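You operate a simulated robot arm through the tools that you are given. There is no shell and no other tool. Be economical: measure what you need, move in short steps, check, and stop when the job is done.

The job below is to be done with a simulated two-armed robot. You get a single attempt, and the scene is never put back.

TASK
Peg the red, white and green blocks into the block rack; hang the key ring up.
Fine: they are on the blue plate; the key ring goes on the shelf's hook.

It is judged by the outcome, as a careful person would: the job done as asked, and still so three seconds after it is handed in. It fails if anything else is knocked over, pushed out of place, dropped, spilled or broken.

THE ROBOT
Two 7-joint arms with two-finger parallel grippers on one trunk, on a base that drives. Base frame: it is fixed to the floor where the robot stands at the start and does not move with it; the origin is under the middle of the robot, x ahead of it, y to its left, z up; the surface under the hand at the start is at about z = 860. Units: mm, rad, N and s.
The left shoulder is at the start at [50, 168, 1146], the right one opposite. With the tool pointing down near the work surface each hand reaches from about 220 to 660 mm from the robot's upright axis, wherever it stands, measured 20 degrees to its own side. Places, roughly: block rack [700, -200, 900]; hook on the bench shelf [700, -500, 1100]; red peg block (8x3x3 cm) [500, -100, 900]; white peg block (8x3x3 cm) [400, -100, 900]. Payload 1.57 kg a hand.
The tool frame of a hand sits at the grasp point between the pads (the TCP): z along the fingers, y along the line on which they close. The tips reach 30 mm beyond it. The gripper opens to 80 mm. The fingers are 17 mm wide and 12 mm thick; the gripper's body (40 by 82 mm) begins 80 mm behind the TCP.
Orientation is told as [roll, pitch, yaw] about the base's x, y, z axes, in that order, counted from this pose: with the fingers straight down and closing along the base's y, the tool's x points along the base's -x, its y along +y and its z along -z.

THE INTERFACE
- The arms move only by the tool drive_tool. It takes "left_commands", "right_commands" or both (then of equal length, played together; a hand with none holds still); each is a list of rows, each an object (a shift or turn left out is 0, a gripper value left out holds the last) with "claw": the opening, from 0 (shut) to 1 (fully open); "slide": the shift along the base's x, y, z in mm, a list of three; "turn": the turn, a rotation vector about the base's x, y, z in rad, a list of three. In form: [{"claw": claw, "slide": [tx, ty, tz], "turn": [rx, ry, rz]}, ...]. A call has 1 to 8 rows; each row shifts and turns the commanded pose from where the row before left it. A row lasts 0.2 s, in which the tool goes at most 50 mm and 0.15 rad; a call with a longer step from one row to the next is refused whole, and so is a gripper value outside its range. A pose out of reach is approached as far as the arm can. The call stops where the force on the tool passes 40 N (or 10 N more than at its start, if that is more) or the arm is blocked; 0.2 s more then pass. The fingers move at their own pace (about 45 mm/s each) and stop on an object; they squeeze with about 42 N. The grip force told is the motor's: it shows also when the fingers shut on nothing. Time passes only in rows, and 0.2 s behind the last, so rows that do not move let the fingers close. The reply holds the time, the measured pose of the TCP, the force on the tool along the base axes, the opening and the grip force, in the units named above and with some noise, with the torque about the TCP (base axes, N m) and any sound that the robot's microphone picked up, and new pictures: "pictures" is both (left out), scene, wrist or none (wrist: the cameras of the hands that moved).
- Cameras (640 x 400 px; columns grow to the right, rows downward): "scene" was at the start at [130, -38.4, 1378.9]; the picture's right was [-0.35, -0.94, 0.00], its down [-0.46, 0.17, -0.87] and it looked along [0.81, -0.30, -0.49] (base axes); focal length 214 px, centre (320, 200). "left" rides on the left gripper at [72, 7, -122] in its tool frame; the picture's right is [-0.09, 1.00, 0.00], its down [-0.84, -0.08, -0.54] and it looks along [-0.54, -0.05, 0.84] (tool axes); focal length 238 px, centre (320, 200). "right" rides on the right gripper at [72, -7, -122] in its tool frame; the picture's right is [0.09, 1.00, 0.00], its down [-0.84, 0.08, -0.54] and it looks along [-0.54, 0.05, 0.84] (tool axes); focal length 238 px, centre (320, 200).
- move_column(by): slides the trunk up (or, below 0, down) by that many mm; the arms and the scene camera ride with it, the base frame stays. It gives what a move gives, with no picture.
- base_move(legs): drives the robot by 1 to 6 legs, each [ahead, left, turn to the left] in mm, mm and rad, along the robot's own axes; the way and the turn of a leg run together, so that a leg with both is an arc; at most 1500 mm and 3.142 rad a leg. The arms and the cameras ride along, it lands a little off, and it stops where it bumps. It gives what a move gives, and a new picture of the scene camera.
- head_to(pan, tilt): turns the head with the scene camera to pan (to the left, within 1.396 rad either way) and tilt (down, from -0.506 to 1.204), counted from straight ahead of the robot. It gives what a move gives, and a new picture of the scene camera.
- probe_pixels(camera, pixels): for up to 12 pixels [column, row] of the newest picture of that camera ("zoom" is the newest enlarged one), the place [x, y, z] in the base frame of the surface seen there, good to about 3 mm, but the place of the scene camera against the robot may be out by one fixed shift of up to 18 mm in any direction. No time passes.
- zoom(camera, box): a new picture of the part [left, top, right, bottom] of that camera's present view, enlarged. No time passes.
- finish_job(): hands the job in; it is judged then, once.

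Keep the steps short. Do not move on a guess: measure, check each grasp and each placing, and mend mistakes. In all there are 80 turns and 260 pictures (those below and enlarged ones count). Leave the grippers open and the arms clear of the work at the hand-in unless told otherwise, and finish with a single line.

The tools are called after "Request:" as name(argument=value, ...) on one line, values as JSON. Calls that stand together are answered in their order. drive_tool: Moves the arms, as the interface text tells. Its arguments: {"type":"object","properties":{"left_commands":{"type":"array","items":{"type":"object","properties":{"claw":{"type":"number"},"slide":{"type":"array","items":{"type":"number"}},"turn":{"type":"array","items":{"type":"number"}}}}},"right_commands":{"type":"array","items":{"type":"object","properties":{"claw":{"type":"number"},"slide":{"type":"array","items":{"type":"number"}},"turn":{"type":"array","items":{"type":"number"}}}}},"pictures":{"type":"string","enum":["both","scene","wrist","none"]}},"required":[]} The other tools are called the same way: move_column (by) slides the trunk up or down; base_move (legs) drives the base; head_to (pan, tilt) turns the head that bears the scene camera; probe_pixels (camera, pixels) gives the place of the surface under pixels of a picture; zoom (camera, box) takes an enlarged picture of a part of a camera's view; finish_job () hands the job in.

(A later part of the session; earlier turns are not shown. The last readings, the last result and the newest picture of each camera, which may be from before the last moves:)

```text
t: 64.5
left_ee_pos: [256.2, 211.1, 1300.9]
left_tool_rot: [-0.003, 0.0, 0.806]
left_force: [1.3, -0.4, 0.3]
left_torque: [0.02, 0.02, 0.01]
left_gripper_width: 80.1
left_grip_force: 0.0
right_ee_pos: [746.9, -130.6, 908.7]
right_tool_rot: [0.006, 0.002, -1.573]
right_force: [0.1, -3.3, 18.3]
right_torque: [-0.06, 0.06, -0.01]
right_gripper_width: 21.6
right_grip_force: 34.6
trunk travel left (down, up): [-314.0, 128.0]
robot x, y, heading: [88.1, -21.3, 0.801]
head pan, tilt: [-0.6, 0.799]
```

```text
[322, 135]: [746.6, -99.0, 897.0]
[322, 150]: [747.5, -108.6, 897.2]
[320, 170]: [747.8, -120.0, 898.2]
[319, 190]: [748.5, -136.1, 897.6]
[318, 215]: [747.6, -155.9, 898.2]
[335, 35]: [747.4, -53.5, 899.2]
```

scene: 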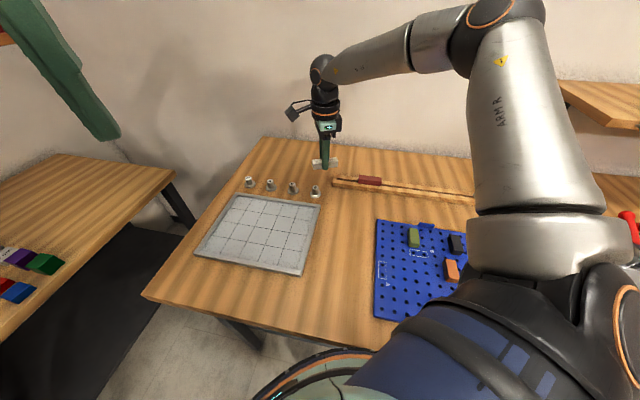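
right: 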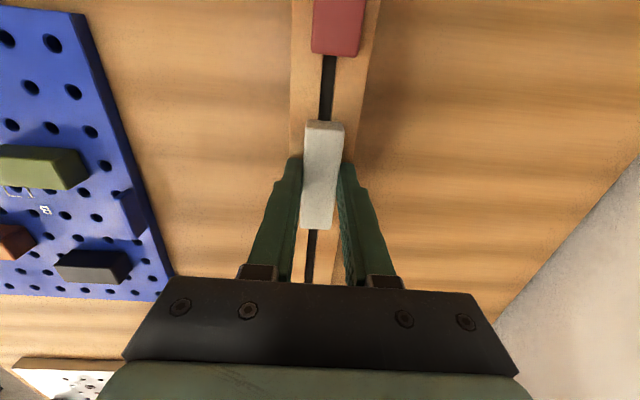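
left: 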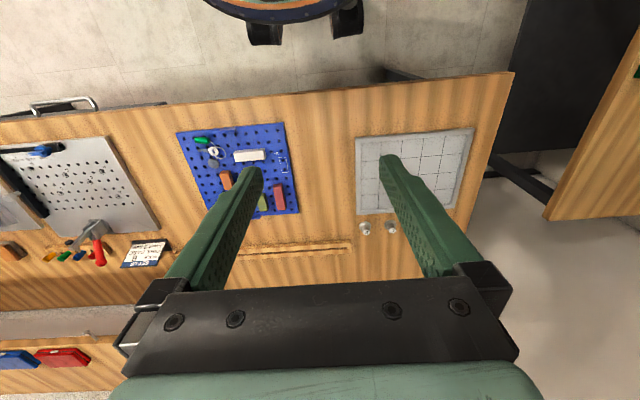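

The top reads 897–898, so the block is level and seated, with 18 N of support. I'll release, lift and check.

Request:
drive_tool(right_commands=[{"claw": 0.45, "slide": [0, 0, 1]}, {}, {}, {"slide": [0, 0, 25]}, {"slide": [0, 0, 45]}, {"slide": [-10, 0, 40]}], pictures="both")

Request:
zoom(camera="scene", box=[320, 150, 480, 250])

Request:
zoom(camera="right", box=[250, 0, 400, 240])

```text
t: 65.9
left_ee_pos: [256.8, 211.2, 1300.4]
left_tool_rot: [-0.003, -0.001, 0.806]
left_force: [-1.0, 0.8, 0.3]
left_torque: [0.0, 0.02, 0.0]
left_gripper_width: 80.0
left_grip_force: 0.1
right_ee_pos: [736.0, -131.5, 1017.0]
right_tool_rot: [-0.003, 0.0, -1.572]
right_force: [-0.2, -0.1, 0.5]
right_torque: [0.02, -0.02, 0.03]
right_gripper_width: 35.9
right_grip_force: 0.1
trunk travel left (down, up): [-314.0, 128.0]
robot x, y, heading: [85.3, -20.9, 0.805]
head pan, tilt: [-0.6, 0.799]
```

scene: 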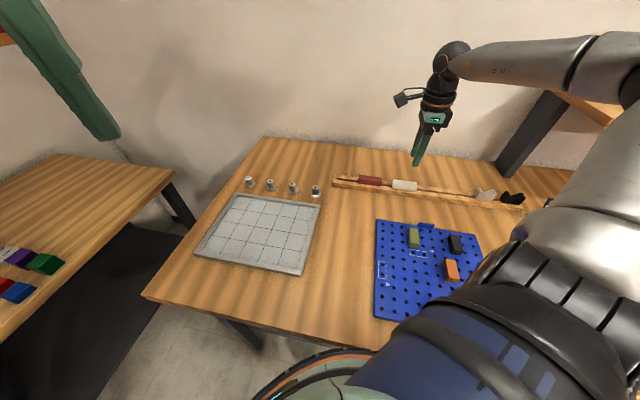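
right: 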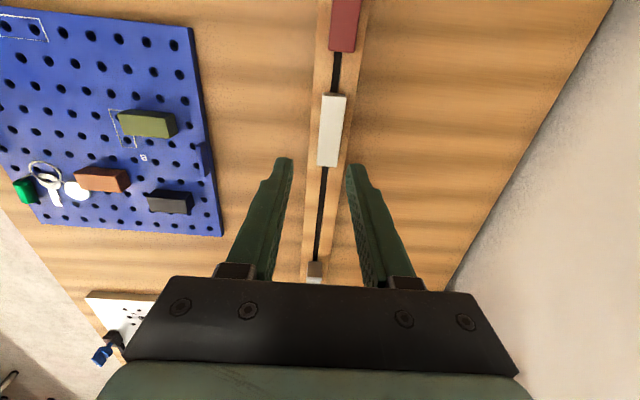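

```text
4.00 times, centred on (400, 200) of scene
```

zoom: 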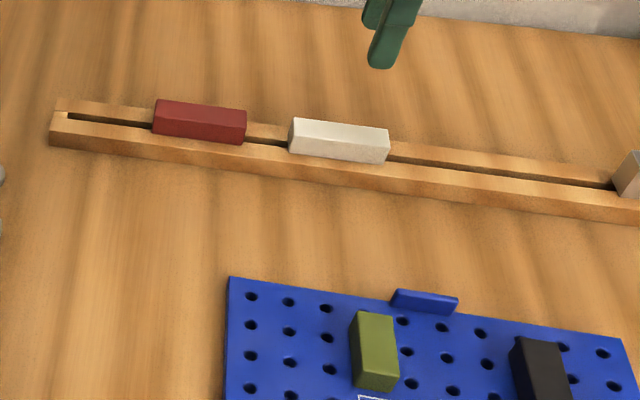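

```text
1.67 times, centred on (325, 120) of right
```

zoom: 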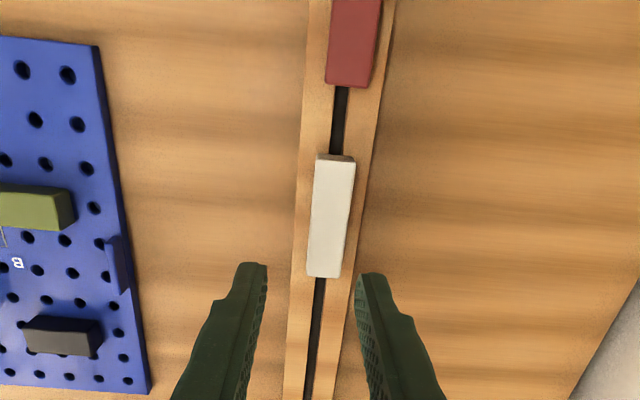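

Red and white are seated. Now green, at about (550.5,-144.5) and lying along x. I'll move there while turning the hand to yaw ≈0.02.

Request:
drive_tool(right_commands=[{"slide": [-23, -1.6, 0], "turn": [0, 0, 0.148]}, {"slide": [-23, -1.6, 0], "turn": [0, 0, 0.148]}, {"slide": [-23, -1.6, 0], "turn": [0, 0, 0.148]}, {"slide": [-23, -1.6, 0], "turn": [0, 0, 0.148]}, {"slide": [-23, -1.6, 0], "turn": [0, 0, 0.148]}, {"slide": [-23, -1.6, 0], "turn": [0, 0, 0.148]}, {"slide": [-23, -1.6, 0], "turn": [0, 0, 0.148]}, {"slide": [-24.5, -1.8, 0], "turn": [0, 0, 0.148]}], pictures="none")

Request:
drive_tool(right_commands=[{"turn": [0, 0, 0.136]}, {"turn": [0, 0, 0.136]}, {"turn": [0, 0, 0.136], "slide": [0, 0, -20]}, {"slide": [0, 0, -30]}], pictures="wrist")

```text
t: 67.7
left_ee_pos: [259.1, 210.9, 1302.0]
left_tool_rot: [-0.001, 0.001, 0.807]
left_force: [0.7, -0.5, -0.9]
left_torque: [0.01, -0.04, 0.01]
left_gripper_width: 80.1
left_grip_force: 0.1
right_ee_pos: [550.6, -144.4, 1018.4]
right_tool_rot: [0.0, 0.002, -0.385]
right_force: [0.5, 0.0, 0.6]
right_torque: [-0.03, 0.05, -0.02]
right_gripper_width: 36.2
right_grip_force: 0.0
trunk travel left (down, up): [-314.0, 128.0]
robot x, y, heading: [92.5, -22.3, 0.802]
head pan, tilt: [-0.6, 0.799]
```

```text
t: 68.7
left_ee_pos: [257.9, 211.8, 1300.8]
left_tool_rot: [-0.003, -0.001, 0.806]
left_force: [0.5, -0.2, 0.0]
left_torque: [0.02, -0.01, 0.01]
left_gripper_width: 80.3
left_grip_force: 0.0
right_ee_pos: [552.5, -144.0, 967.5]
right_tool_rot: [-0.001, 0.002, 0.022]
right_force: [-0.3, 0.0, -0.4]
right_torque: [0.03, 0.0, -0.03]
right_gripper_width: 35.9
right_grip_force: 0.1
trunk travel left (down, up): [-314.0, 128.0]
robot x, y, heading: [89.2, -18.1, 0.806]
head pan, tilt: [-0.6, 0.799]
```

right: 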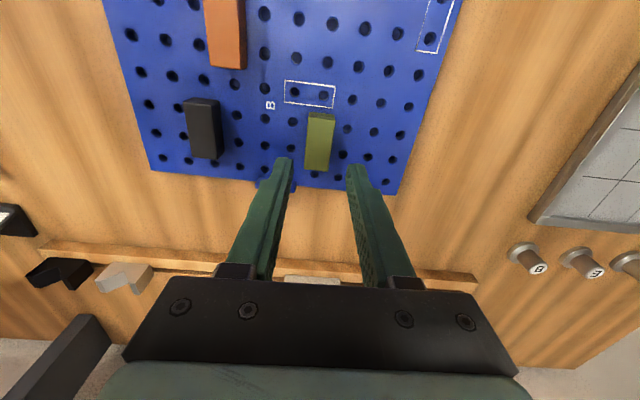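

Green is centred between the fingers. I'll go down to 901, close, and lift slowly.

Request:
drive_tool(right_commands=[{"slide": [-1, 0, -30]}, {"slide": [0, 0, -26]}, {"slide": [0, 0, -10.5]}, {"claw": 0}, {}, {}, {}, {}], pictures="wrist")

Request:
drive_tool(right_commands=[{"slide": [0, 0, 1]}, {"slide": [0, 0, 1.5]}, {"slide": [0, 0, 2]}, {"slide": [0, 0, 2.5]}, {"slide": [0, 0, 4]}, {"slide": [0, 0, 10]}, {"slide": [0, 0, 20]}, {"slide": [0, 0, 30]}], pictures="wrist")

```text
t: 70.5
left_ee_pos: [257.9, 210.6, 1301.2]
left_tool_rot: [0.0, 0.0, 0.806]
left_force: [0.1, -0.6, -0.1]
left_torque: [0.02, 0.01, 0.01]
left_gripper_width: 80.0
left_grip_force: 0.1
right_ee_pos: [551.9, -141.7, 902.0]
right_tool_rot: [0.0, 0.004, 0.019]
right_force: [-0.1, -1.3, 0.3]
right_torque: [-0.05, 0.05, -0.05]
right_gripper_width: 21.2
right_grip_force: 34.7
trunk travel left (down, up): [-314.0, 128.0]
robot x, y, heading: [88.5, -20.7, 0.802]
head pan, tilt: [-0.6, 0.799]
```

right: 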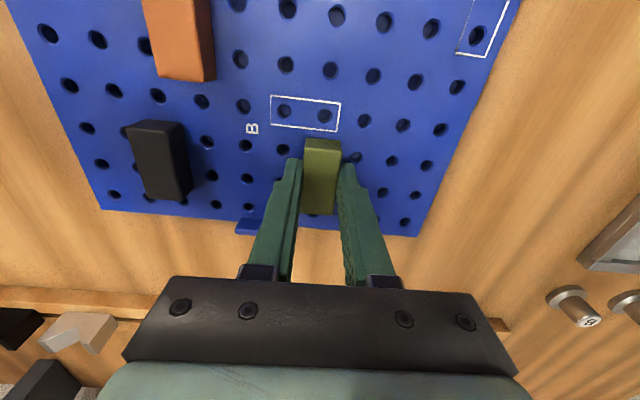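

```text
t: 72.3
left_ee_pos: [258.2, 211.2, 1301.3]
left_tool_rot: [0.0, -0.001, 0.807]
left_force: [0.4, 0.2, 0.4]
left_torque: [0.01, 0.03, -0.01]
left_gripper_width: 80.1
left_grip_force: 0.1
right_ee_pos: [550.1, -143.5, 971.7]
right_tool_rot: [-0.001, 0.001, 0.019]
right_force: [0.5, 0.6, -0.2]
right_torque: [0.04, 0.05, 0.04]
right_gripper_width: 21.8
right_grip_force: 34.6
trunk travel left (down, up): [-314.0, 128.0]
robot x, y, heading: [90.7, -19.8, 0.807]
head pan, tilt: [-0.6, 0.799]
```

right: 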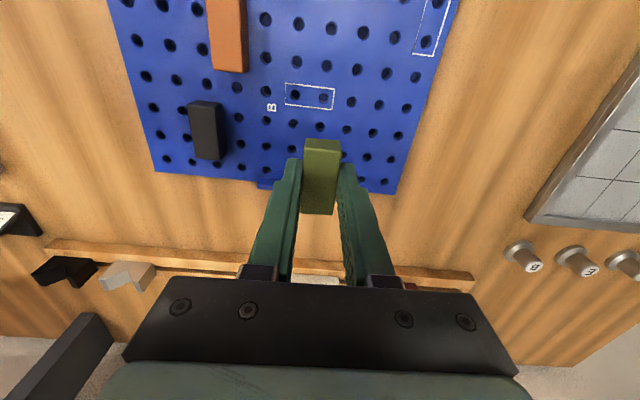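

Green is held. I'll turn to yaw -1.573 while carrying it to above (748,-212).

Request:
drive_tool(right_commands=[{"slide": [0, 0, 30], "turn": [0, 0, -0.1447]}, {"slide": [20, -8, 0], "turn": [0, 0, -0.1447]}, {"slide": [20, -8, 0], "turn": [0, 0, -0.1447]}, {"slide": [20, -8, 0], "turn": [0, 0, -0.1447]}, {"slide": [20, -8, 0], "turn": [0, 0, -0.1447]}, {"slide": [20, -8, 0], "turn": [0, 0, -0.1447]}, {"slide": [20, -8, 0], "turn": [0, 0, -0.1447]}, {"slide": [20, -8, 0], "turn": [0, 0, -0.1447]}], pictures="none")

Request:
drive_tool(right_commands=[{"slide": [18, -4, 0], "turn": [0, 0, -0.1447]}, {"slide": [20, -4, 0], "turn": [0, 0, -0.1447]}, {"slide": [20, -4.5, 0], "turn": [0, 0, -0.1447]}, {"slide": [0, 0, -40]}, {"slide": [0, 0, -40]}, {}], pictures="wrist")

Request:
zoom(camera="right", box=[270, 40, 370, 130])

Request:
zoom(camera="right", box=[270, 170, 370, 290])

```text
t: 74.1
left_ee_pos: [258.8, 210.6, 1301.5]
left_tool_rot: [-0.001, 0.001, 0.807]
left_force: [0.1, 0.1, -0.1]
left_torque: [0.01, -0.03, 0.02]
left_gripper_width: 79.8
left_grip_force: 0.2
right_ee_pos: [690.1, -198.7, 1001.7]
right_tool_rot: [0.0, 0.003, -1.142]
right_force: [0.8, -0.5, 0.5]
right_torque: [-0.01, -0.04, 0.01]
right_gripper_width: 21.5
right_grip_force: 34.3
trunk travel left (down, up): [-314.0, 128.0]
robot x, y, heading: [88.7, -17.9, 0.804]
head pan, tilt: [-0.6, 0.799]
```

```text
t: 75.5
left_ee_pos: [259.3, 210.3, 1301.3]
left_tool_rot: [-0.001, 0.001, 0.806]
left_force: [0.0, -0.5, 0.5]
left_torque: [-0.02, -0.02, -0.01]
left_gripper_width: 80.0
left_grip_force: 0.0
right_ee_pos: [748.7, -211.6, 921.2]
right_tool_rot: [-0.001, 0.002, -1.572]
right_force: [0.5, -0.1, -0.6]
right_torque: [0.01, 0.03, 0.0]
right_gripper_width: 21.4
right_grip_force: 34.7
trunk travel left (down, up): [-314.0, 128.0]
robot x, y, heading: [92.3, -21.4, 0.802]
head pan, tilt: [-0.6, 0.799]
```

right: 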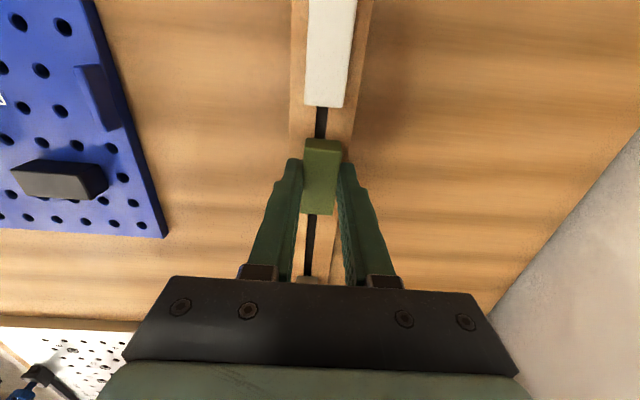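

```text
4.44 times, centred on (320, 85) of right
```

zoom: 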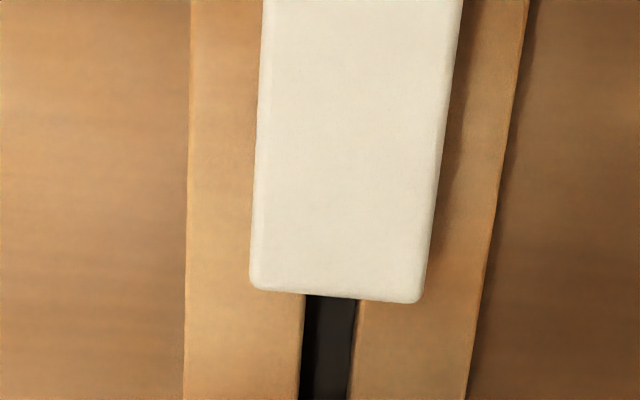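

```text
3.33 times, centred on (320, 230) of right
```

zoom: 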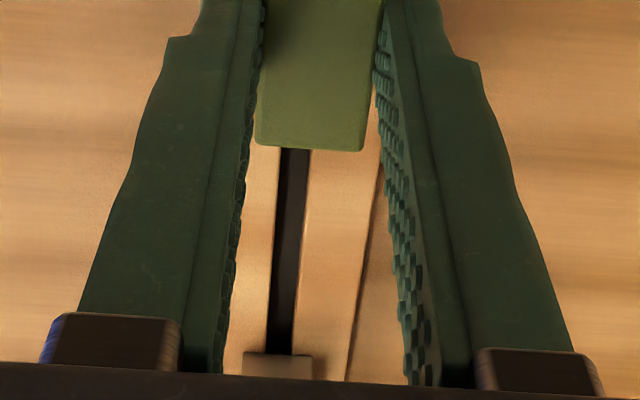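

The slot again reads about 1.2 mm to the left. I'll shift x by -1.2 and lower gently.

Request:
drive_tool(right_commands=[{"slide": [-1.2, 0, -3]}, {"slide": [0, 0, -3]}, {"slide": [0, 0, -2.5]}, {"slide": [0, 0, -2]}, {"slide": [0, 0, -1.5]}, {"slide": [0, 0, -1]}], pictures="none")

Request:
drive_tool(right_commands=[{"slide": [0, 0, -1]}], pictures="wrist")

Request:
probe_pixels(camera="right", pixels=[[322, 155], [322, 165], [320, 180], [319, 190], [318, 205], [335, 35]])

```text
t: 76.9
left_ee_pos: [260.1, 210.5, 1300.2]
left_tool_rot: [-0.001, -0.001, 0.808]
left_force: [-0.5, 0.1, -1.1]
left_torque: [0.02, -0.01, -0.01]
left_gripper_width: 80.1
left_grip_force: 0.0
right_ee_pos: [748.7, -212.0, 909.5]
right_tool_rot: [0.001, 0.002, -1.571]
right_force: [-0.2, -0.7, 0.5]
right_torque: [0.0, 0.02, -0.03]
right_gripper_width: 21.5
right_grip_force: 34.6
trunk travel left (down, up): [-314.0, 128.0]
robot x, y, heading: [89.1, -22.5, 0.802]
head pan, tilt: [-0.6, 0.799]
```

```text
t: 77.3
left_ee_pos: [258.3, 211.5, 1301.2]
left_tool_rot: [-0.002, 0.0, 0.806]
left_force: [0.3, 0.6, 1.1]
left_torque: [0.01, 0.0, -0.03]
left_gripper_width: 80.0
left_grip_force: 0.0
right_ee_pos: [747.9, -211.7, 907.9]
right_tool_rot: [0.001, 0.001, -1.573]
right_force: [0.8, 0.5, 3.8]
right_torque: [0.01, 0.03, 0.0]
right_gripper_width: 21.5
right_grip_force: 35.4
trunk travel left (down, up): [-314.0, 128.0]
robot x, y, heading: [94.2, -22.8, 0.805]
head pan, tilt: [-0.6, 0.799]
```

right: 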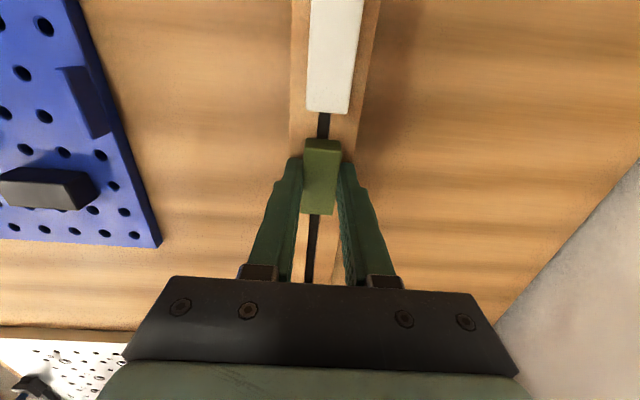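

```text
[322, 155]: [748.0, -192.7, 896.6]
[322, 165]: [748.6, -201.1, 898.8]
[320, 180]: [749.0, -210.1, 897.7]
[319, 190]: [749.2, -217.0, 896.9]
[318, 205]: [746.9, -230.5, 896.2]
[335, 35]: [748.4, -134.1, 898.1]
```

The green top is level with the white one, about 897–898, so it is just about seated. I'll press 1 mm more, release and lift.

Request:
drive_tool(right_commands=[{"slide": [0, 0, -1]}, {"claw": 0.45, "slide": [0, 0, 1.5]}, {}, {}, {"slide": [0, 0, 25]}, {"slide": [0, 0, 45]}, {"slide": [-20, 0, 40]}], pictures="both")

Request:
zoom(camera="scene", box=[320, 150, 480, 250])

Request:
zoom(camera="right", box=[250, 0, 400, 240])

```text
t: 78.9
left_ee_pos: [256.9, 211.1, 1300.4]
left_tool_rot: [-0.002, 0.0, 0.807]
left_force: [0.1, 0.3, 0.7]
left_torque: [0.01, -0.03, 0.03]
left_gripper_width: 80.0
left_grip_force: 0.1
right_ee_pos: [726.3, -210.9, 1018.5]
right_tool_rot: [0.0, 0.0, -1.572]
right_force: [0.7, -0.2, 0.0]
right_torque: [0.0, -0.03, -0.04]
right_gripper_width: 35.9
right_grip_force: 0.0
trunk travel left (down, up): [-314.0, 128.0]
robot x, y, heading: [92.7, -19.9, 0.807]
head pan, tilt: [-0.6, 0.799]
```

scene: 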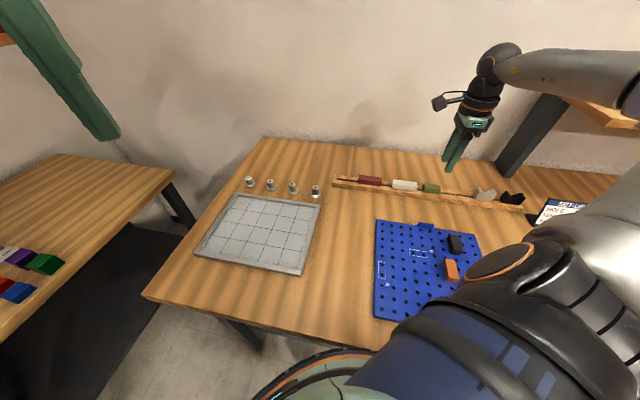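
right: 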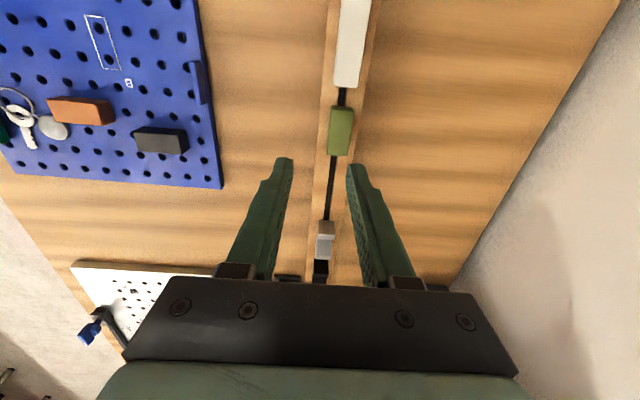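

```text
4.00 times, centred on (400, 200) of scene
```

zoom: 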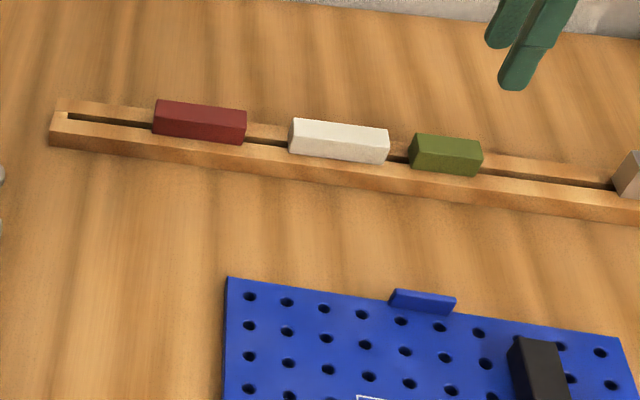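

```text
1.67 times, centred on (325, 120) of right
```

zoom: 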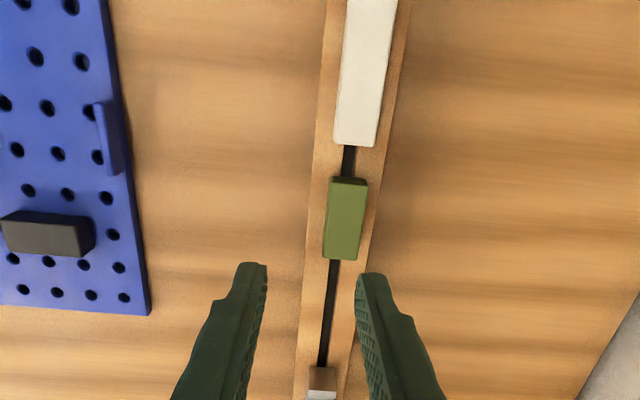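

All three blocks are seated. Next is the key ring. I'll pull the hand up and back over the plate before moving the base.

Request:
drive_tool(right_commands=[{"slide": [-38, 7, 25]}, {"slide": [-38, 7, 25], "turn": [0, 0, 0.148]}, {"slide": [-38, 7, 25], "turn": [0, 0, 0.148]}, {"slide": [-38, 7, 25], "turn": [0, 0, 0.148]}, {"slide": [-38, 7, 25], "turn": [0, 0, 0.148]}, {"slide": [-38, 7, 25], "turn": [0, 0, 0.148]}, {"turn": [0, 0, 0.148]}, {"turn": [0, 0, 0.148]}], pictures="none")

Request:
base_move(legs=[[-180, 0, 0], [0, 0, -0.7]])

Request:
head_to(pan=-0.35, tilt=0.55)

```text
t: 80.7
left_ee_pos: [259.0, 211.7, 1300.8]
left_tool_rot: [-0.001, 0.003, 0.807]
left_force: [-0.7, 0.2, 0.3]
left_torque: [-0.02, -0.01, 0.01]
left_gripper_width: 79.9
left_grip_force: 0.1
right_ee_pos: [499.7, -170.6, 1167.3]
right_tool_rot: [0.0, 0.0, -0.533]
right_force: [1.2, 0.3, 0.1]
right_torque: [-0.03, 0.0, 0.01]
right_gripper_width: 36.0
right_grip_force: 0.0
trunk travel left (down, up): [-314.0, 128.0]
robot x, y, heading: [91.7, -21.5, 0.805]
head pan, tilt: [-0.6, 0.799]
```

```text
t: 84.0
left_ee_pos: [242.4, -78.9, 1300.8]
left_tool_rot: [-0.003, 0.001, 0.111]
left_force: [-0.1, 0.9, 0.4]
left_torque: [-0.02, -0.04, 0.01]
left_gripper_width: 80.0
left_grip_force: 0.0
right_ee_pos: [184.5, -525.2, 1166.7]
right_tool_rot: [0.0, 0.002, -1.232]
right_force: [-0.3, 0.0, -0.5]
right_torque: [-0.04, 0.02, 0.01]
right_gripper_width: 35.9
right_grip_force: 0.1
trunk travel left (down, up): [-314.0, 128.0]
robot x, y, heading: [-30.1, -150.7, 0.105]
head pan, tilt: [-0.6, 0.799]
```

scene: 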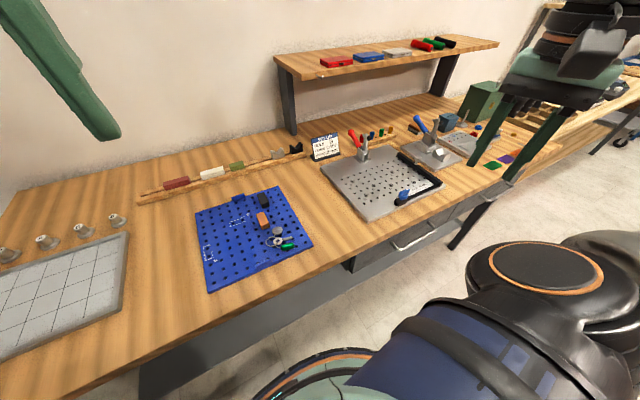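

```text
t: 84.8
left_ee_pos: [243.6, -79.5, 1300.8]
left_tool_rot: [-0.002, 0.001, 0.109]
left_force: [-0.8, -0.2, 0.5]
left_torque: [0.01, 0.0, -0.03]
left_gripper_width: 80.0
left_grip_force: 0.1
right_ee_pos: [184.5, -525.9, 1168.3]
right_tool_rot: [0.001, 0.001, -1.232]
right_force: [0.2, 0.4, -0.3]
right_torque: [0.01, 0.0, 0.0]
right_gripper_width: 36.2
right_grip_force: 0.1
trunk travel left (down, up): [-314.0, 128.0]
robot x, y, heading: [-33.6, -147.9, 0.109]
head pan, tilt: [-0.351, 0.55]
```

scene: 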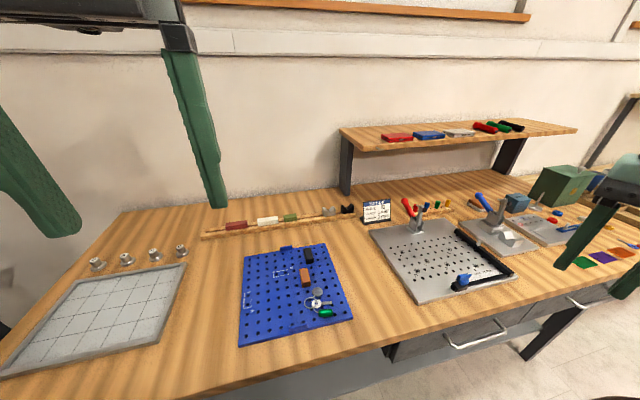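

Now I'll zoom in on the hook and the keys.

Request:
zoom(camera="scene", box=[345, 125, 425, 175])

Request:
zoom(camera="scene", box=[290, 275, 354, 325])

```text
8.00 times, centred on (385, 150) of scene
```

zoom: 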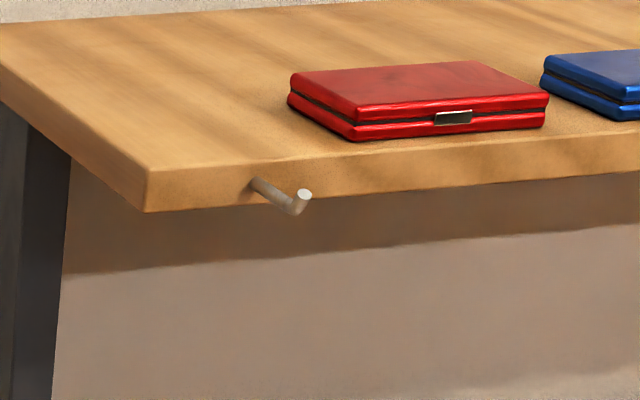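

```text
8.00 times, centred on (322, 300) of scene
```

zoom: 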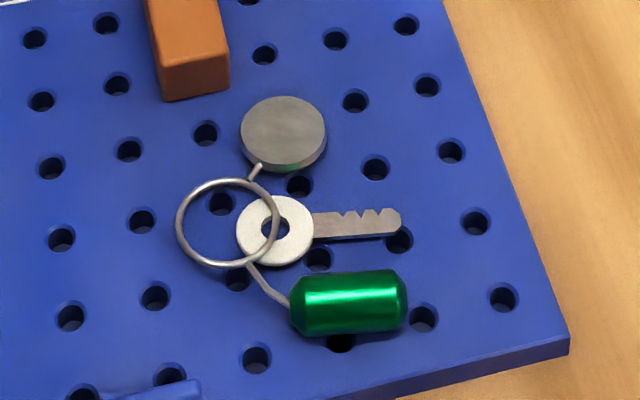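

The hook is a peg pointing out from the shelf edge with its tip turned up. The key, disc and fob all hang off the ring's -y side. My plan is to grip the ring across x with the hand at yaw +1.57, then pitch the hand forward so the attachments hang down and the ring faces the hook. For that the base should be further right.

Request:
probe_pixels(camera="zoom", pixels=[[226, 180], [181, 225], [226, 265], [272, 200], [275, 205], [345, 230], [283, 125], [348, 290], [320, 120]])

Request:
base_move(legs=[[-29.4, -268.4, 0]])

```text
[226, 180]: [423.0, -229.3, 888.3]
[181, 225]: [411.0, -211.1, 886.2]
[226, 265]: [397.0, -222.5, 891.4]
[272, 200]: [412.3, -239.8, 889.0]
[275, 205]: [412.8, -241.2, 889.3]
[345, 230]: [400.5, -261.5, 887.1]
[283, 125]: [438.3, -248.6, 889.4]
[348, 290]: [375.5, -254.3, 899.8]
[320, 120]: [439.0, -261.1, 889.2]
```

```text
t: 87.8
left_ee_pos: [244.3, -349.2, 1300.8]
left_tool_rot: [-0.002, -0.001, 0.108]
left_force: [-0.2, 0.2, 0.1]
left_torque: [0.01, 0.01, 0.0]
left_gripper_width: 79.9
left_grip_force: 0.0
right_ee_pos: [182.4, -796.9, 1166.9]
right_tool_rot: [0.001, 0.0, -1.236]
right_force: [0.3, -0.9, 0.8]
right_torque: [0.0, 0.0, -0.03]
right_gripper_width: 36.1
right_grip_force: 0.1
trunk travel left (down, up): [-314.0, 128.0]
robot x, y, heading: [-35.0, -419.6, 0.105]
head pan, tilt: [-0.351, 0.55]
```

scene: 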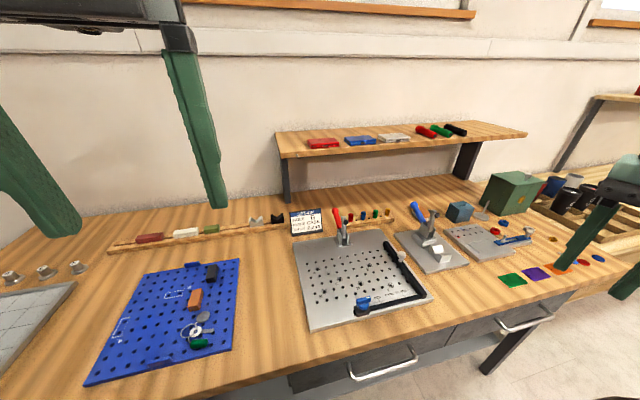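

The ring centre is about (413,-220) in hand coordinates, roughly 29 mm across, lying about 5 mm above the plate. I'll move the left hand out of the way and turn the right hand towards yaw +1.57 as it comes over.

Request:
drive_tool(left_commands=[{"slide": [-5, 35, 0]}, {"slide": [-5, 35, 0]}, {"slide": [-5, 35, 0]}, {"slide": [-5, 35, 0]}, {"slide": [-5, 35, 0]}, {"slide": [-5, 35, 0]}, {"slide": [-5, 35, 0]}, {"slide": [-5, 35, 0]}], right_commands=[{"slide": [20, 20, 0], "turn": [0, 0, 0.149]}, {"slide": [20, 20, 0], "turn": [0, 0, 0.149]}, {"slide": [20, 20, 0], "turn": [0, 0, 0.149]}, {"slide": [20, 20, 0], "turn": [0, 0, 0.149]}, {"slide": [20, 30, 0], "turn": [0, 0, 0.149]}, {"slide": [20, 30, 0], "turn": [0, 0, 0.149]}, {"slide": [25, 30, 0], "turn": [0, 0, 0.149]}, {"slide": [25, 35, 0], "turn": [0, 0, 0.149]}], pictures="none")

Request:
drive_tool(right_commands=[{"slide": [10, 40, -10], "turn": [0, 0, 0.149]}, {"slide": [10, 40, -10], "turn": [0, 0, 0.149]}, {"slide": [10, 40, -10], "turn": [0, 0, 0.149]}, {"slide": [10, 40, -10], "turn": [0, 0, 0.149]}, {"slide": [10, 40, -10], "turn": [0, 0, 0.149]}, {"slide": [10, 40, -10], "turn": [0, 0, 0.149]}, {"slide": [3, 40, -10], "turn": [0, 0, 0.149]}, {"slide": [0, 30, -10], "turn": [0, 0, 0.149]}], pictures="both")

```text
t: 89.6
left_ee_pos: [234.9, -91.4, 1266.8]
left_tool_rot: [-0.005, 0.001, 0.106]
left_force: [-0.7, 0.1, -0.3]
left_torque: [0.01, 0.03, 0.03]
left_gripper_width: 80.4
left_grip_force: 0.1
left hand out of reach, approached as far as the arm can: row 6, 7, 8
right_ee_pos: [354.9, -588.8, 1167.4]
right_tool_rot: [0.0, 0.002, -0.04]
right_force: [0.3, 0.1, 0.0]
right_torque: [-0.02, -0.01, 0.01]
right_gripper_width: 35.9
right_grip_force: 0.1
trunk travel left (down, up): [-314.0, 128.0]
robot x, y, heading: [-34.6, -416.3, 0.108]
head pan, tilt: [-0.351, 0.55]
```

```text
t: 91.4
left_ee_pos: [234.7, -92.2, 1267.7]
left_tool_rot: [-0.003, 0.0, 0.106]
left_force: [-0.5, 0.5, 0.0]
left_torque: [-0.02, -0.02, 0.0]
left_gripper_width: 80.2
left_grip_force: 0.1
right_ee_pos: [386.9, -505.0, 1118.5]
right_tool_rot: [-0.002, 0.002, 1.147]
right_force: [-0.1, 1.4, 0.5]
right_torque: [-0.04, -0.01, -0.02]
right_gripper_width: 35.8
right_grip_force: 0.1
right hand out of reach, approached as far as the arm can: row 3, 4, 5, 6, 7, 8
trunk travel left (down, up): [-314.0, 128.0]
robot x, y, heading: [-31.6, -416.5, 0.105]
head pan, tilt: [-0.351, 0.55]
```

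scene: 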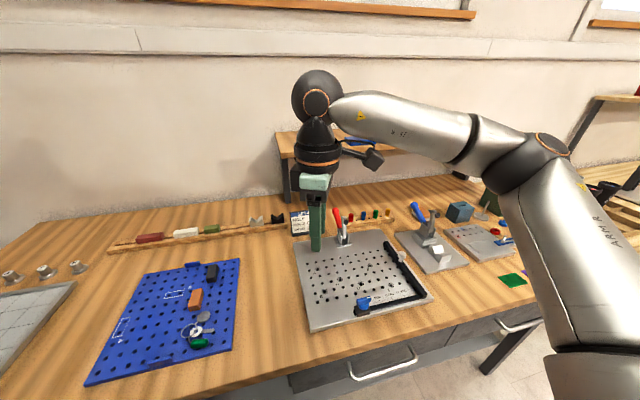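
right: 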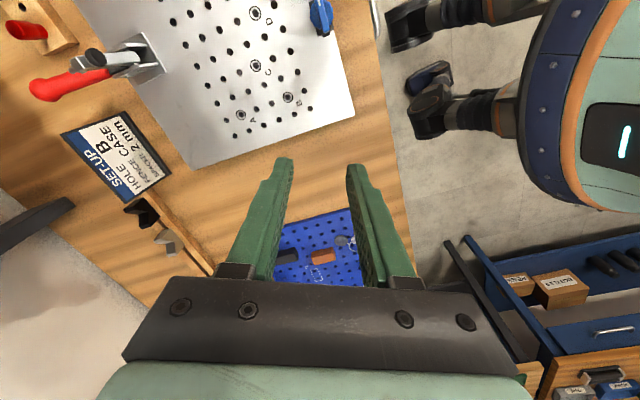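

The right wrist is limited on this side. The left arm mirrors it and should manage yaw +1.57 easily, so I'll use the left hand for the keys. I'll retract the right hand and bring the left over the keys.

Request:
drive_tool(right_commands=[{"slide": [-5, -30, 20], "turn": [0, 0, -0.14]}, {"slide": [-5, -40, 20], "turn": [0, 0, -0.14]}, {"slide": [-10, -40, 20], "turn": [0, 0, -0.14]}, {"slide": [-10, -40, 20], "turn": [0, 0, -0.14]}, {"slide": [-20, -40, 10], "turn": [0, 0, -0.14]}, {"slide": [-20, -30, 0], "turn": [0, 0, -0.14]}, {"slide": [-20, 0, 0], "turn": [0, 0, -0.14]}, {"slide": [-20, 0, 0], "turn": [0, 0, -0.14]}], left_commands=[{"slide": [20, -16, -25], "turn": [0, 0, 0.146]}, {"slide": [20, -16, -25], "turn": [0, 0, 0.146]}, {"slide": [20, -16, -25], "turn": [0, 0, 0.146]}, {"slide": [22, -16, -25], "turn": [0, 0, 0.146]}, {"slide": [22, -16, -25], "turn": [0, 0, 0.146]}, {"slide": [22, -16, -25], "turn": [0, 0, 0.146]}, {"slide": [22, -16, -25], "turn": [0, 0, 0.146]}, {"slide": [22, -8, -25], "turn": [0, 0, 0.146]}], pictures="none")

Request:
drive_tool(left_commands=[{"turn": [0, 0, 0.148], "claw": 0.6}, {"turn": [0, 0, 0.148]}], pictures="both")

```text
t: 93.2
left_ee_pos: [404.5, -214.8, 1067.8]
left_tool_rot: [-0.003, 0.0, 1.28]
left_force: [-0.6, -0.5, 0.1]
left_torque: [-0.02, -0.01, -0.02]
left_gripper_width: 80.0
left_grip_force: 0.1
right_ee_pos: [277.7, -726.9, 1206.8]
right_tool_rot: [0.001, 0.001, 0.03]
right_force: [0.0, 0.4, 0.4]
right_torque: [0.04, -0.01, -0.01]
right_gripper_width: 36.1
right_grip_force: 0.0
trunk travel left (down, up): [-314.0, 128.0]
robot x, y, heading: [-34.8, -419.3, 0.103]
head pan, tilt: [-0.351, 0.55]
```

```text
t: 93.8
left_ee_pos: [403.5, -213.2, 1068.8]
left_tool_rot: [-0.001, 0.0, 1.574]
left_force: [0.3, 0.0, -1.1]
left_torque: [0.01, 0.0, 0.01]
left_gripper_width: 48.0
left_grip_force: 0.1
right_ee_pos: [277.4, -726.2, 1207.5]
right_tool_rot: [0.0, 0.002, 0.03]
right_force: [0.4, 0.1, -0.4]
right_torque: [-0.01, 0.03, 0.0]
right_gripper_width: 35.8
right_grip_force: 0.0
trunk travel left (down, up): [-314.0, 128.0]
robot x, y, heading: [-34.7, -416.1, 0.107]
head pan, tilt: [-0.351, 0.55]
```

scene: 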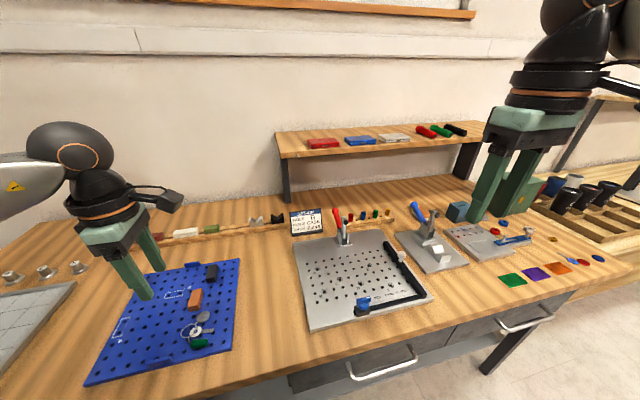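
left: 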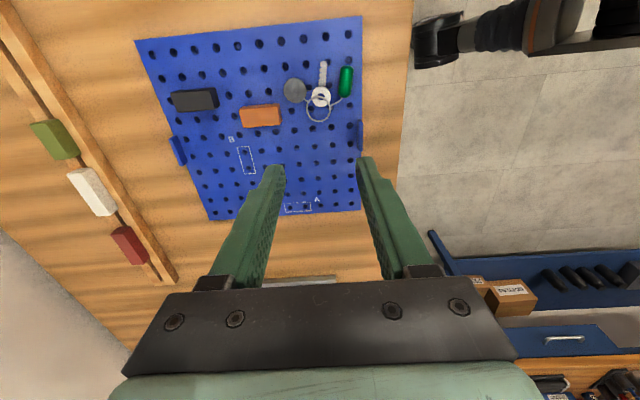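

The left hand reaches well. Now to measure the ring precisely with its camera.

Request:
zoom(camera="left", box=[275, 55, 365, 130])

Request:
probe_pixels(camera="left", pixels=[[318, 122], [307, 110], [330, 110], [321, 100], [322, 70], [292, 92], [346, 80], [318, 112], [340, 100]])

```text
5.33 times, centred on (320, 92) of left
```

zoom: 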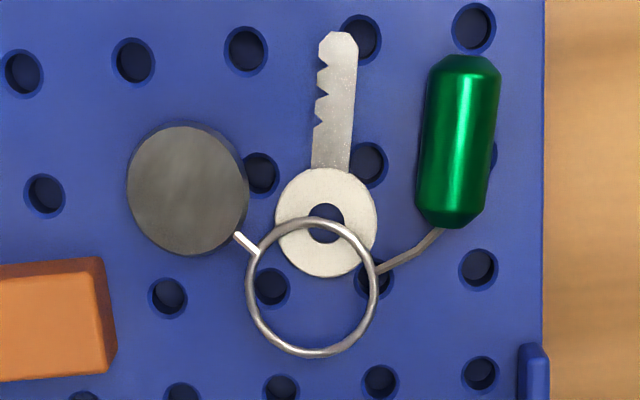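

```text
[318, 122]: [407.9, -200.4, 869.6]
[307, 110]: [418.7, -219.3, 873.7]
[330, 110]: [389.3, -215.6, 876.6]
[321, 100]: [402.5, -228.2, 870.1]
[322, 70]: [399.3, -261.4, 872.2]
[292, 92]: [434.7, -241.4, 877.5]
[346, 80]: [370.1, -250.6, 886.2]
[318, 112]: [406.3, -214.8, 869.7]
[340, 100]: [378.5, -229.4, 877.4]
```

The ring centre is about (404,-219.5), with an outer diameter of about 31. To clear the disc and the fob link I'll use yaw 1.48, offset 5 mm to the free (+y) side, and open 40 mm. I'll descend part-way and check.

Request:
drive_tool(left_commands=[{"claw": 0.5, "slide": [1, -1.3, -40], "turn": [0, 0, -0.094]}, {"slide": [0, 0, -40]}, {"slide": [0, 0, -40]}, {"slide": [0, 0, -18]}, {}], pictures="wrist")

Request:
zoom(camera="left", box=[240, 80, 400, 190])

```text
t: 95.0
left_ee_pos: [405.3, -213.8, 931.6]
left_tool_rot: [-0.002, 0.001, 1.475]
left_force: [-0.4, -0.4, -0.1]
left_torque: [-0.03, 0.01, -0.03]
left_gripper_width: 39.9
left_grip_force: 0.1
right_ee_pos: [278.5, -724.6, 1206.6]
right_tool_rot: [0.001, 0.003, 0.03]
right_force: [-0.1, 1.1, -0.1]
right_torque: [0.01, -0.02, 0.02]
right_gripper_width: 36.3
right_grip_force: 0.1
trunk travel left (down, up): [-314.0, 128.0]
robot x, y, heading: [-31.5, -418.9, 0.107]
head pan, tilt: [-0.351, 0.55]
```

left: 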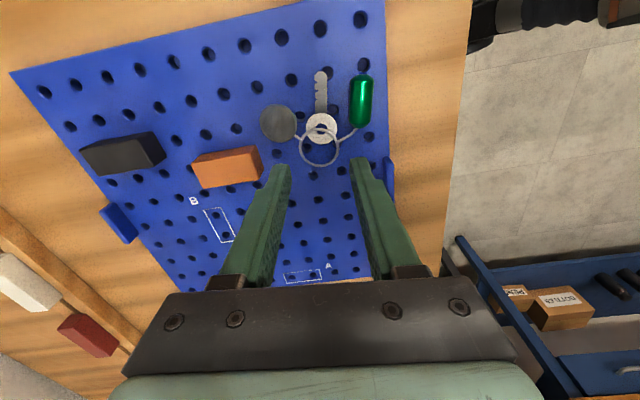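

```text
3.64 times, centred on (320, 135) of left
```

zoom: 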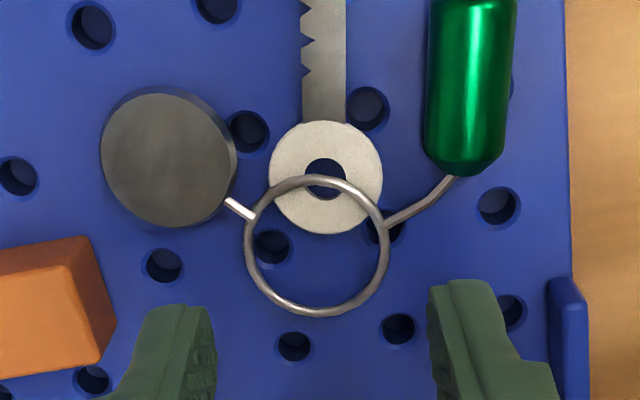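

Centred, and clear of the disc, the orange block and the tab. I'll go down to about 901 and look.

Request:
drive_tool(left_commands=[{"slide": [-0.5, -1, -16]}, {"slide": [0, 0, -11]}, {"slide": [0, 0, -4]}, {}], pictures="wrist")

Request:
zoom(camera="left", box=[240, 100, 400, 210])

```text
t: 96.0
left_ee_pos: [405.4, -215.3, 900.4]
left_tool_rot: [-0.002, -0.001, 1.478]
left_force: [0.6, -0.1, -0.1]
left_torque: [0.0, 0.0, -0.05]
left_gripper_width: 39.9
left_grip_force: 0.1
right_ee_pos: [278.1, -726.2, 1208.6]
right_tool_rot: [-0.002, 0.001, 0.03]
right_force: [-0.3, 0.5, -0.8]
right_torque: [-0.01, -0.03, 0.02]
right_gripper_width: 35.9
right_grip_force: 0.1
trunk travel left (down, up): [-314.0, 128.0]
robot x, y, heading: [-30.1, -414.5, 0.107]
head pan, tilt: [-0.351, 0.55]
```

left: 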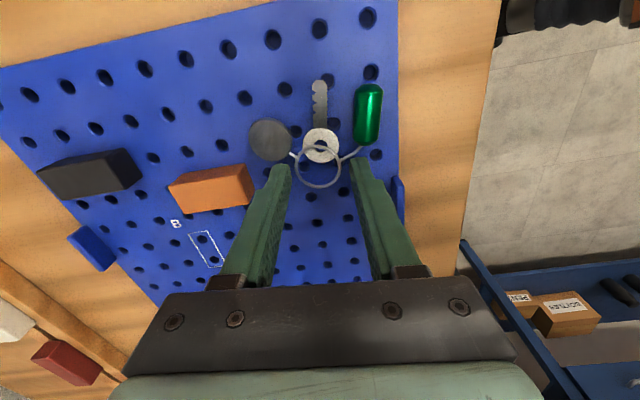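

```text
3.64 times, centred on (320, 155) of left
```

zoom: 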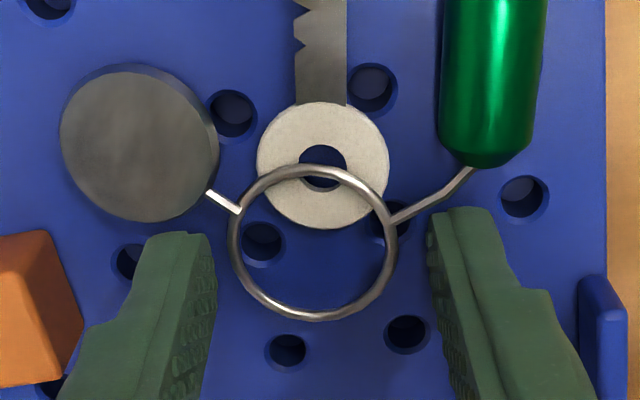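

The right finger's edge would just catch the fob link, at row 207 against 218. I'll shift 2.5 mm more to +y and close gently.

Request:
drive_tool(left_commands=[{"slide": [-0.5, 2.5, 0]}, {"claw": 0.43}, {"claw": 0.38}, {}], pictures="wrist")

Request:
zoom(camera="left", box=[240, 100, 400, 210])

```text
t: 97.0
left_ee_pos: [404.9, -213.3, 900.9]
left_tool_rot: [-0.004, 0.0, 1.477]
left_force: [0.1, -1.2, 1.0]
left_torque: [-0.03, -0.08, 0.02]
left_gripper_width: 31.8
left_grip_force: 27.9
right_ee_pos: [278.5, -726.7, 1206.8]
right_tool_rot: [0.0, 0.003, 0.03]
right_force: [0.6, 0.9, 0.0]
right_torque: [0.03, 0.01, 0.0]
right_gripper_width: 36.0
right_grip_force: 0.0
trunk travel left (down, up): [-314.0, 128.0]
robot x, y, heading: [-32.4, -418.6, 0.11]
head pan, tilt: [-0.351, 0.55]
```

left: 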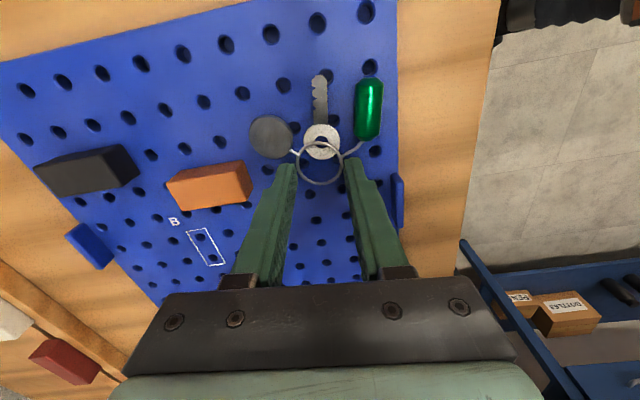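

```text
3.64 times, centred on (320, 155) of left
```

zoom: 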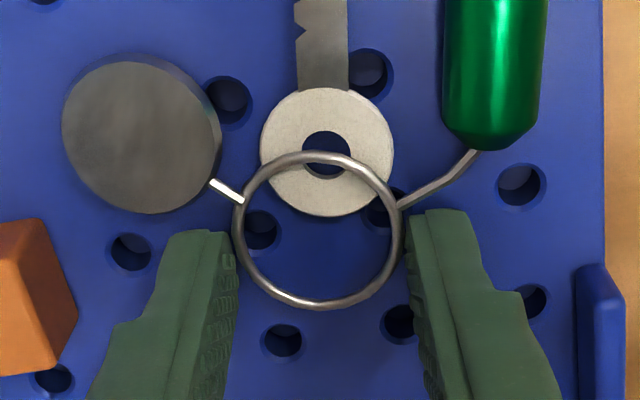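

Contact on the ring at 31.8 mm. I'll squeeze fully and lift slowly.

Request:
drive_tool(left_commands=[{"claw": 0.1}, {}, {"slide": [0, 0, 2]}, {"slide": [0, 0, 4]}, {"slide": [0, 0, 8]}, {"slide": [0, 0, 12]}, {"slide": [0, 0, 15]}], pictures="both")

Request:
zoom(camera="left", box=[220, 80, 420, 220])

Request:
zoom(camera="scene", box=[100, 240, 240, 360])

```text
t: 98.6
left_ee_pos: [404.4, -213.8, 941.6]
left_tool_rot: [-0.002, 0.0, 1.478]
left_force: [0.8, 0.2, -1.4]
left_torque: [0.07, -0.01, 0.0]
left_gripper_width: 31.4
left_grip_force: 40.6
right_ee_pos: [277.5, -725.6, 1207.4]
right_tool_rot: [0.001, 0.002, 0.03]
right_force: [-0.1, -0.5, -1.2]
right_torque: [0.02, 0.0, 0.03]
right_gripper_width: 35.8
right_grip_force: 0.1
trunk travel left (down, up): [-314.0, 128.0]
robot x, y, heading: [-34.7, -420.1, 0.105]
head pan, tilt: [-0.351, 0.55]
```

scene: 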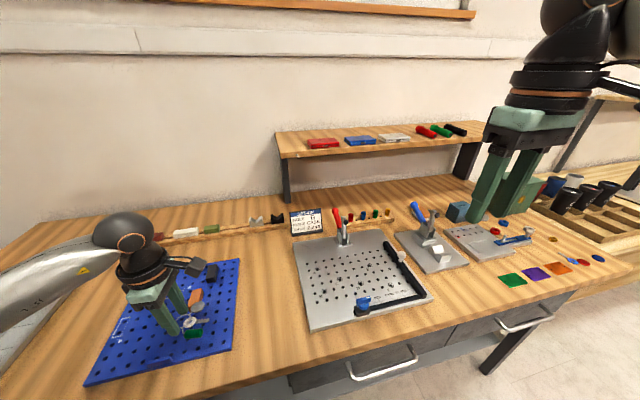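
left: 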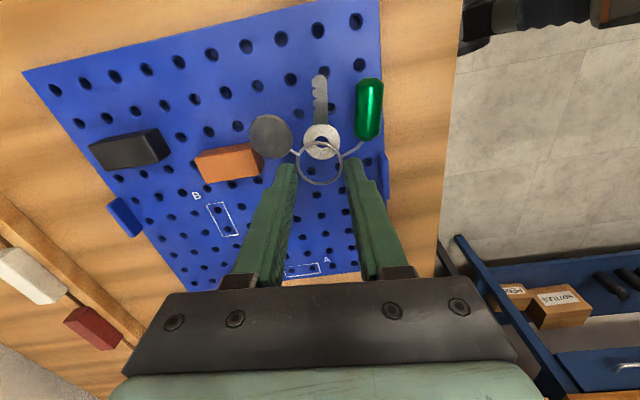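

```text
2.86 times, centred on (320, 150) of left
```

zoom: 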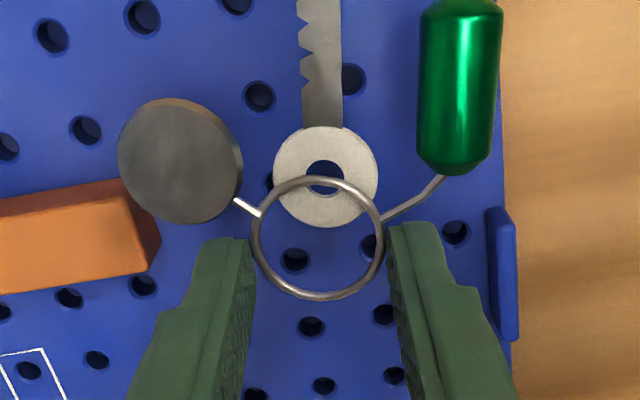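

```text
3.33 times, centred on (170, 300) of scene
```

zoom: 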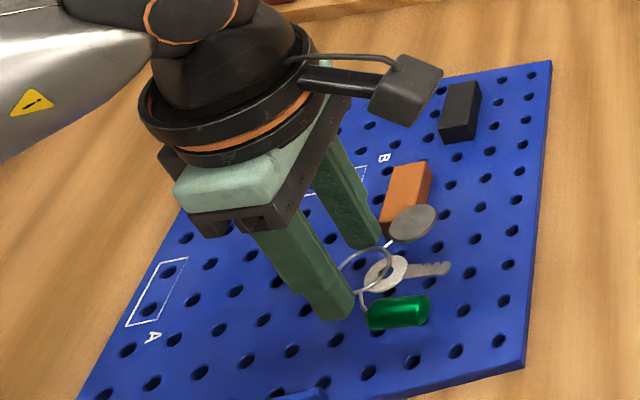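

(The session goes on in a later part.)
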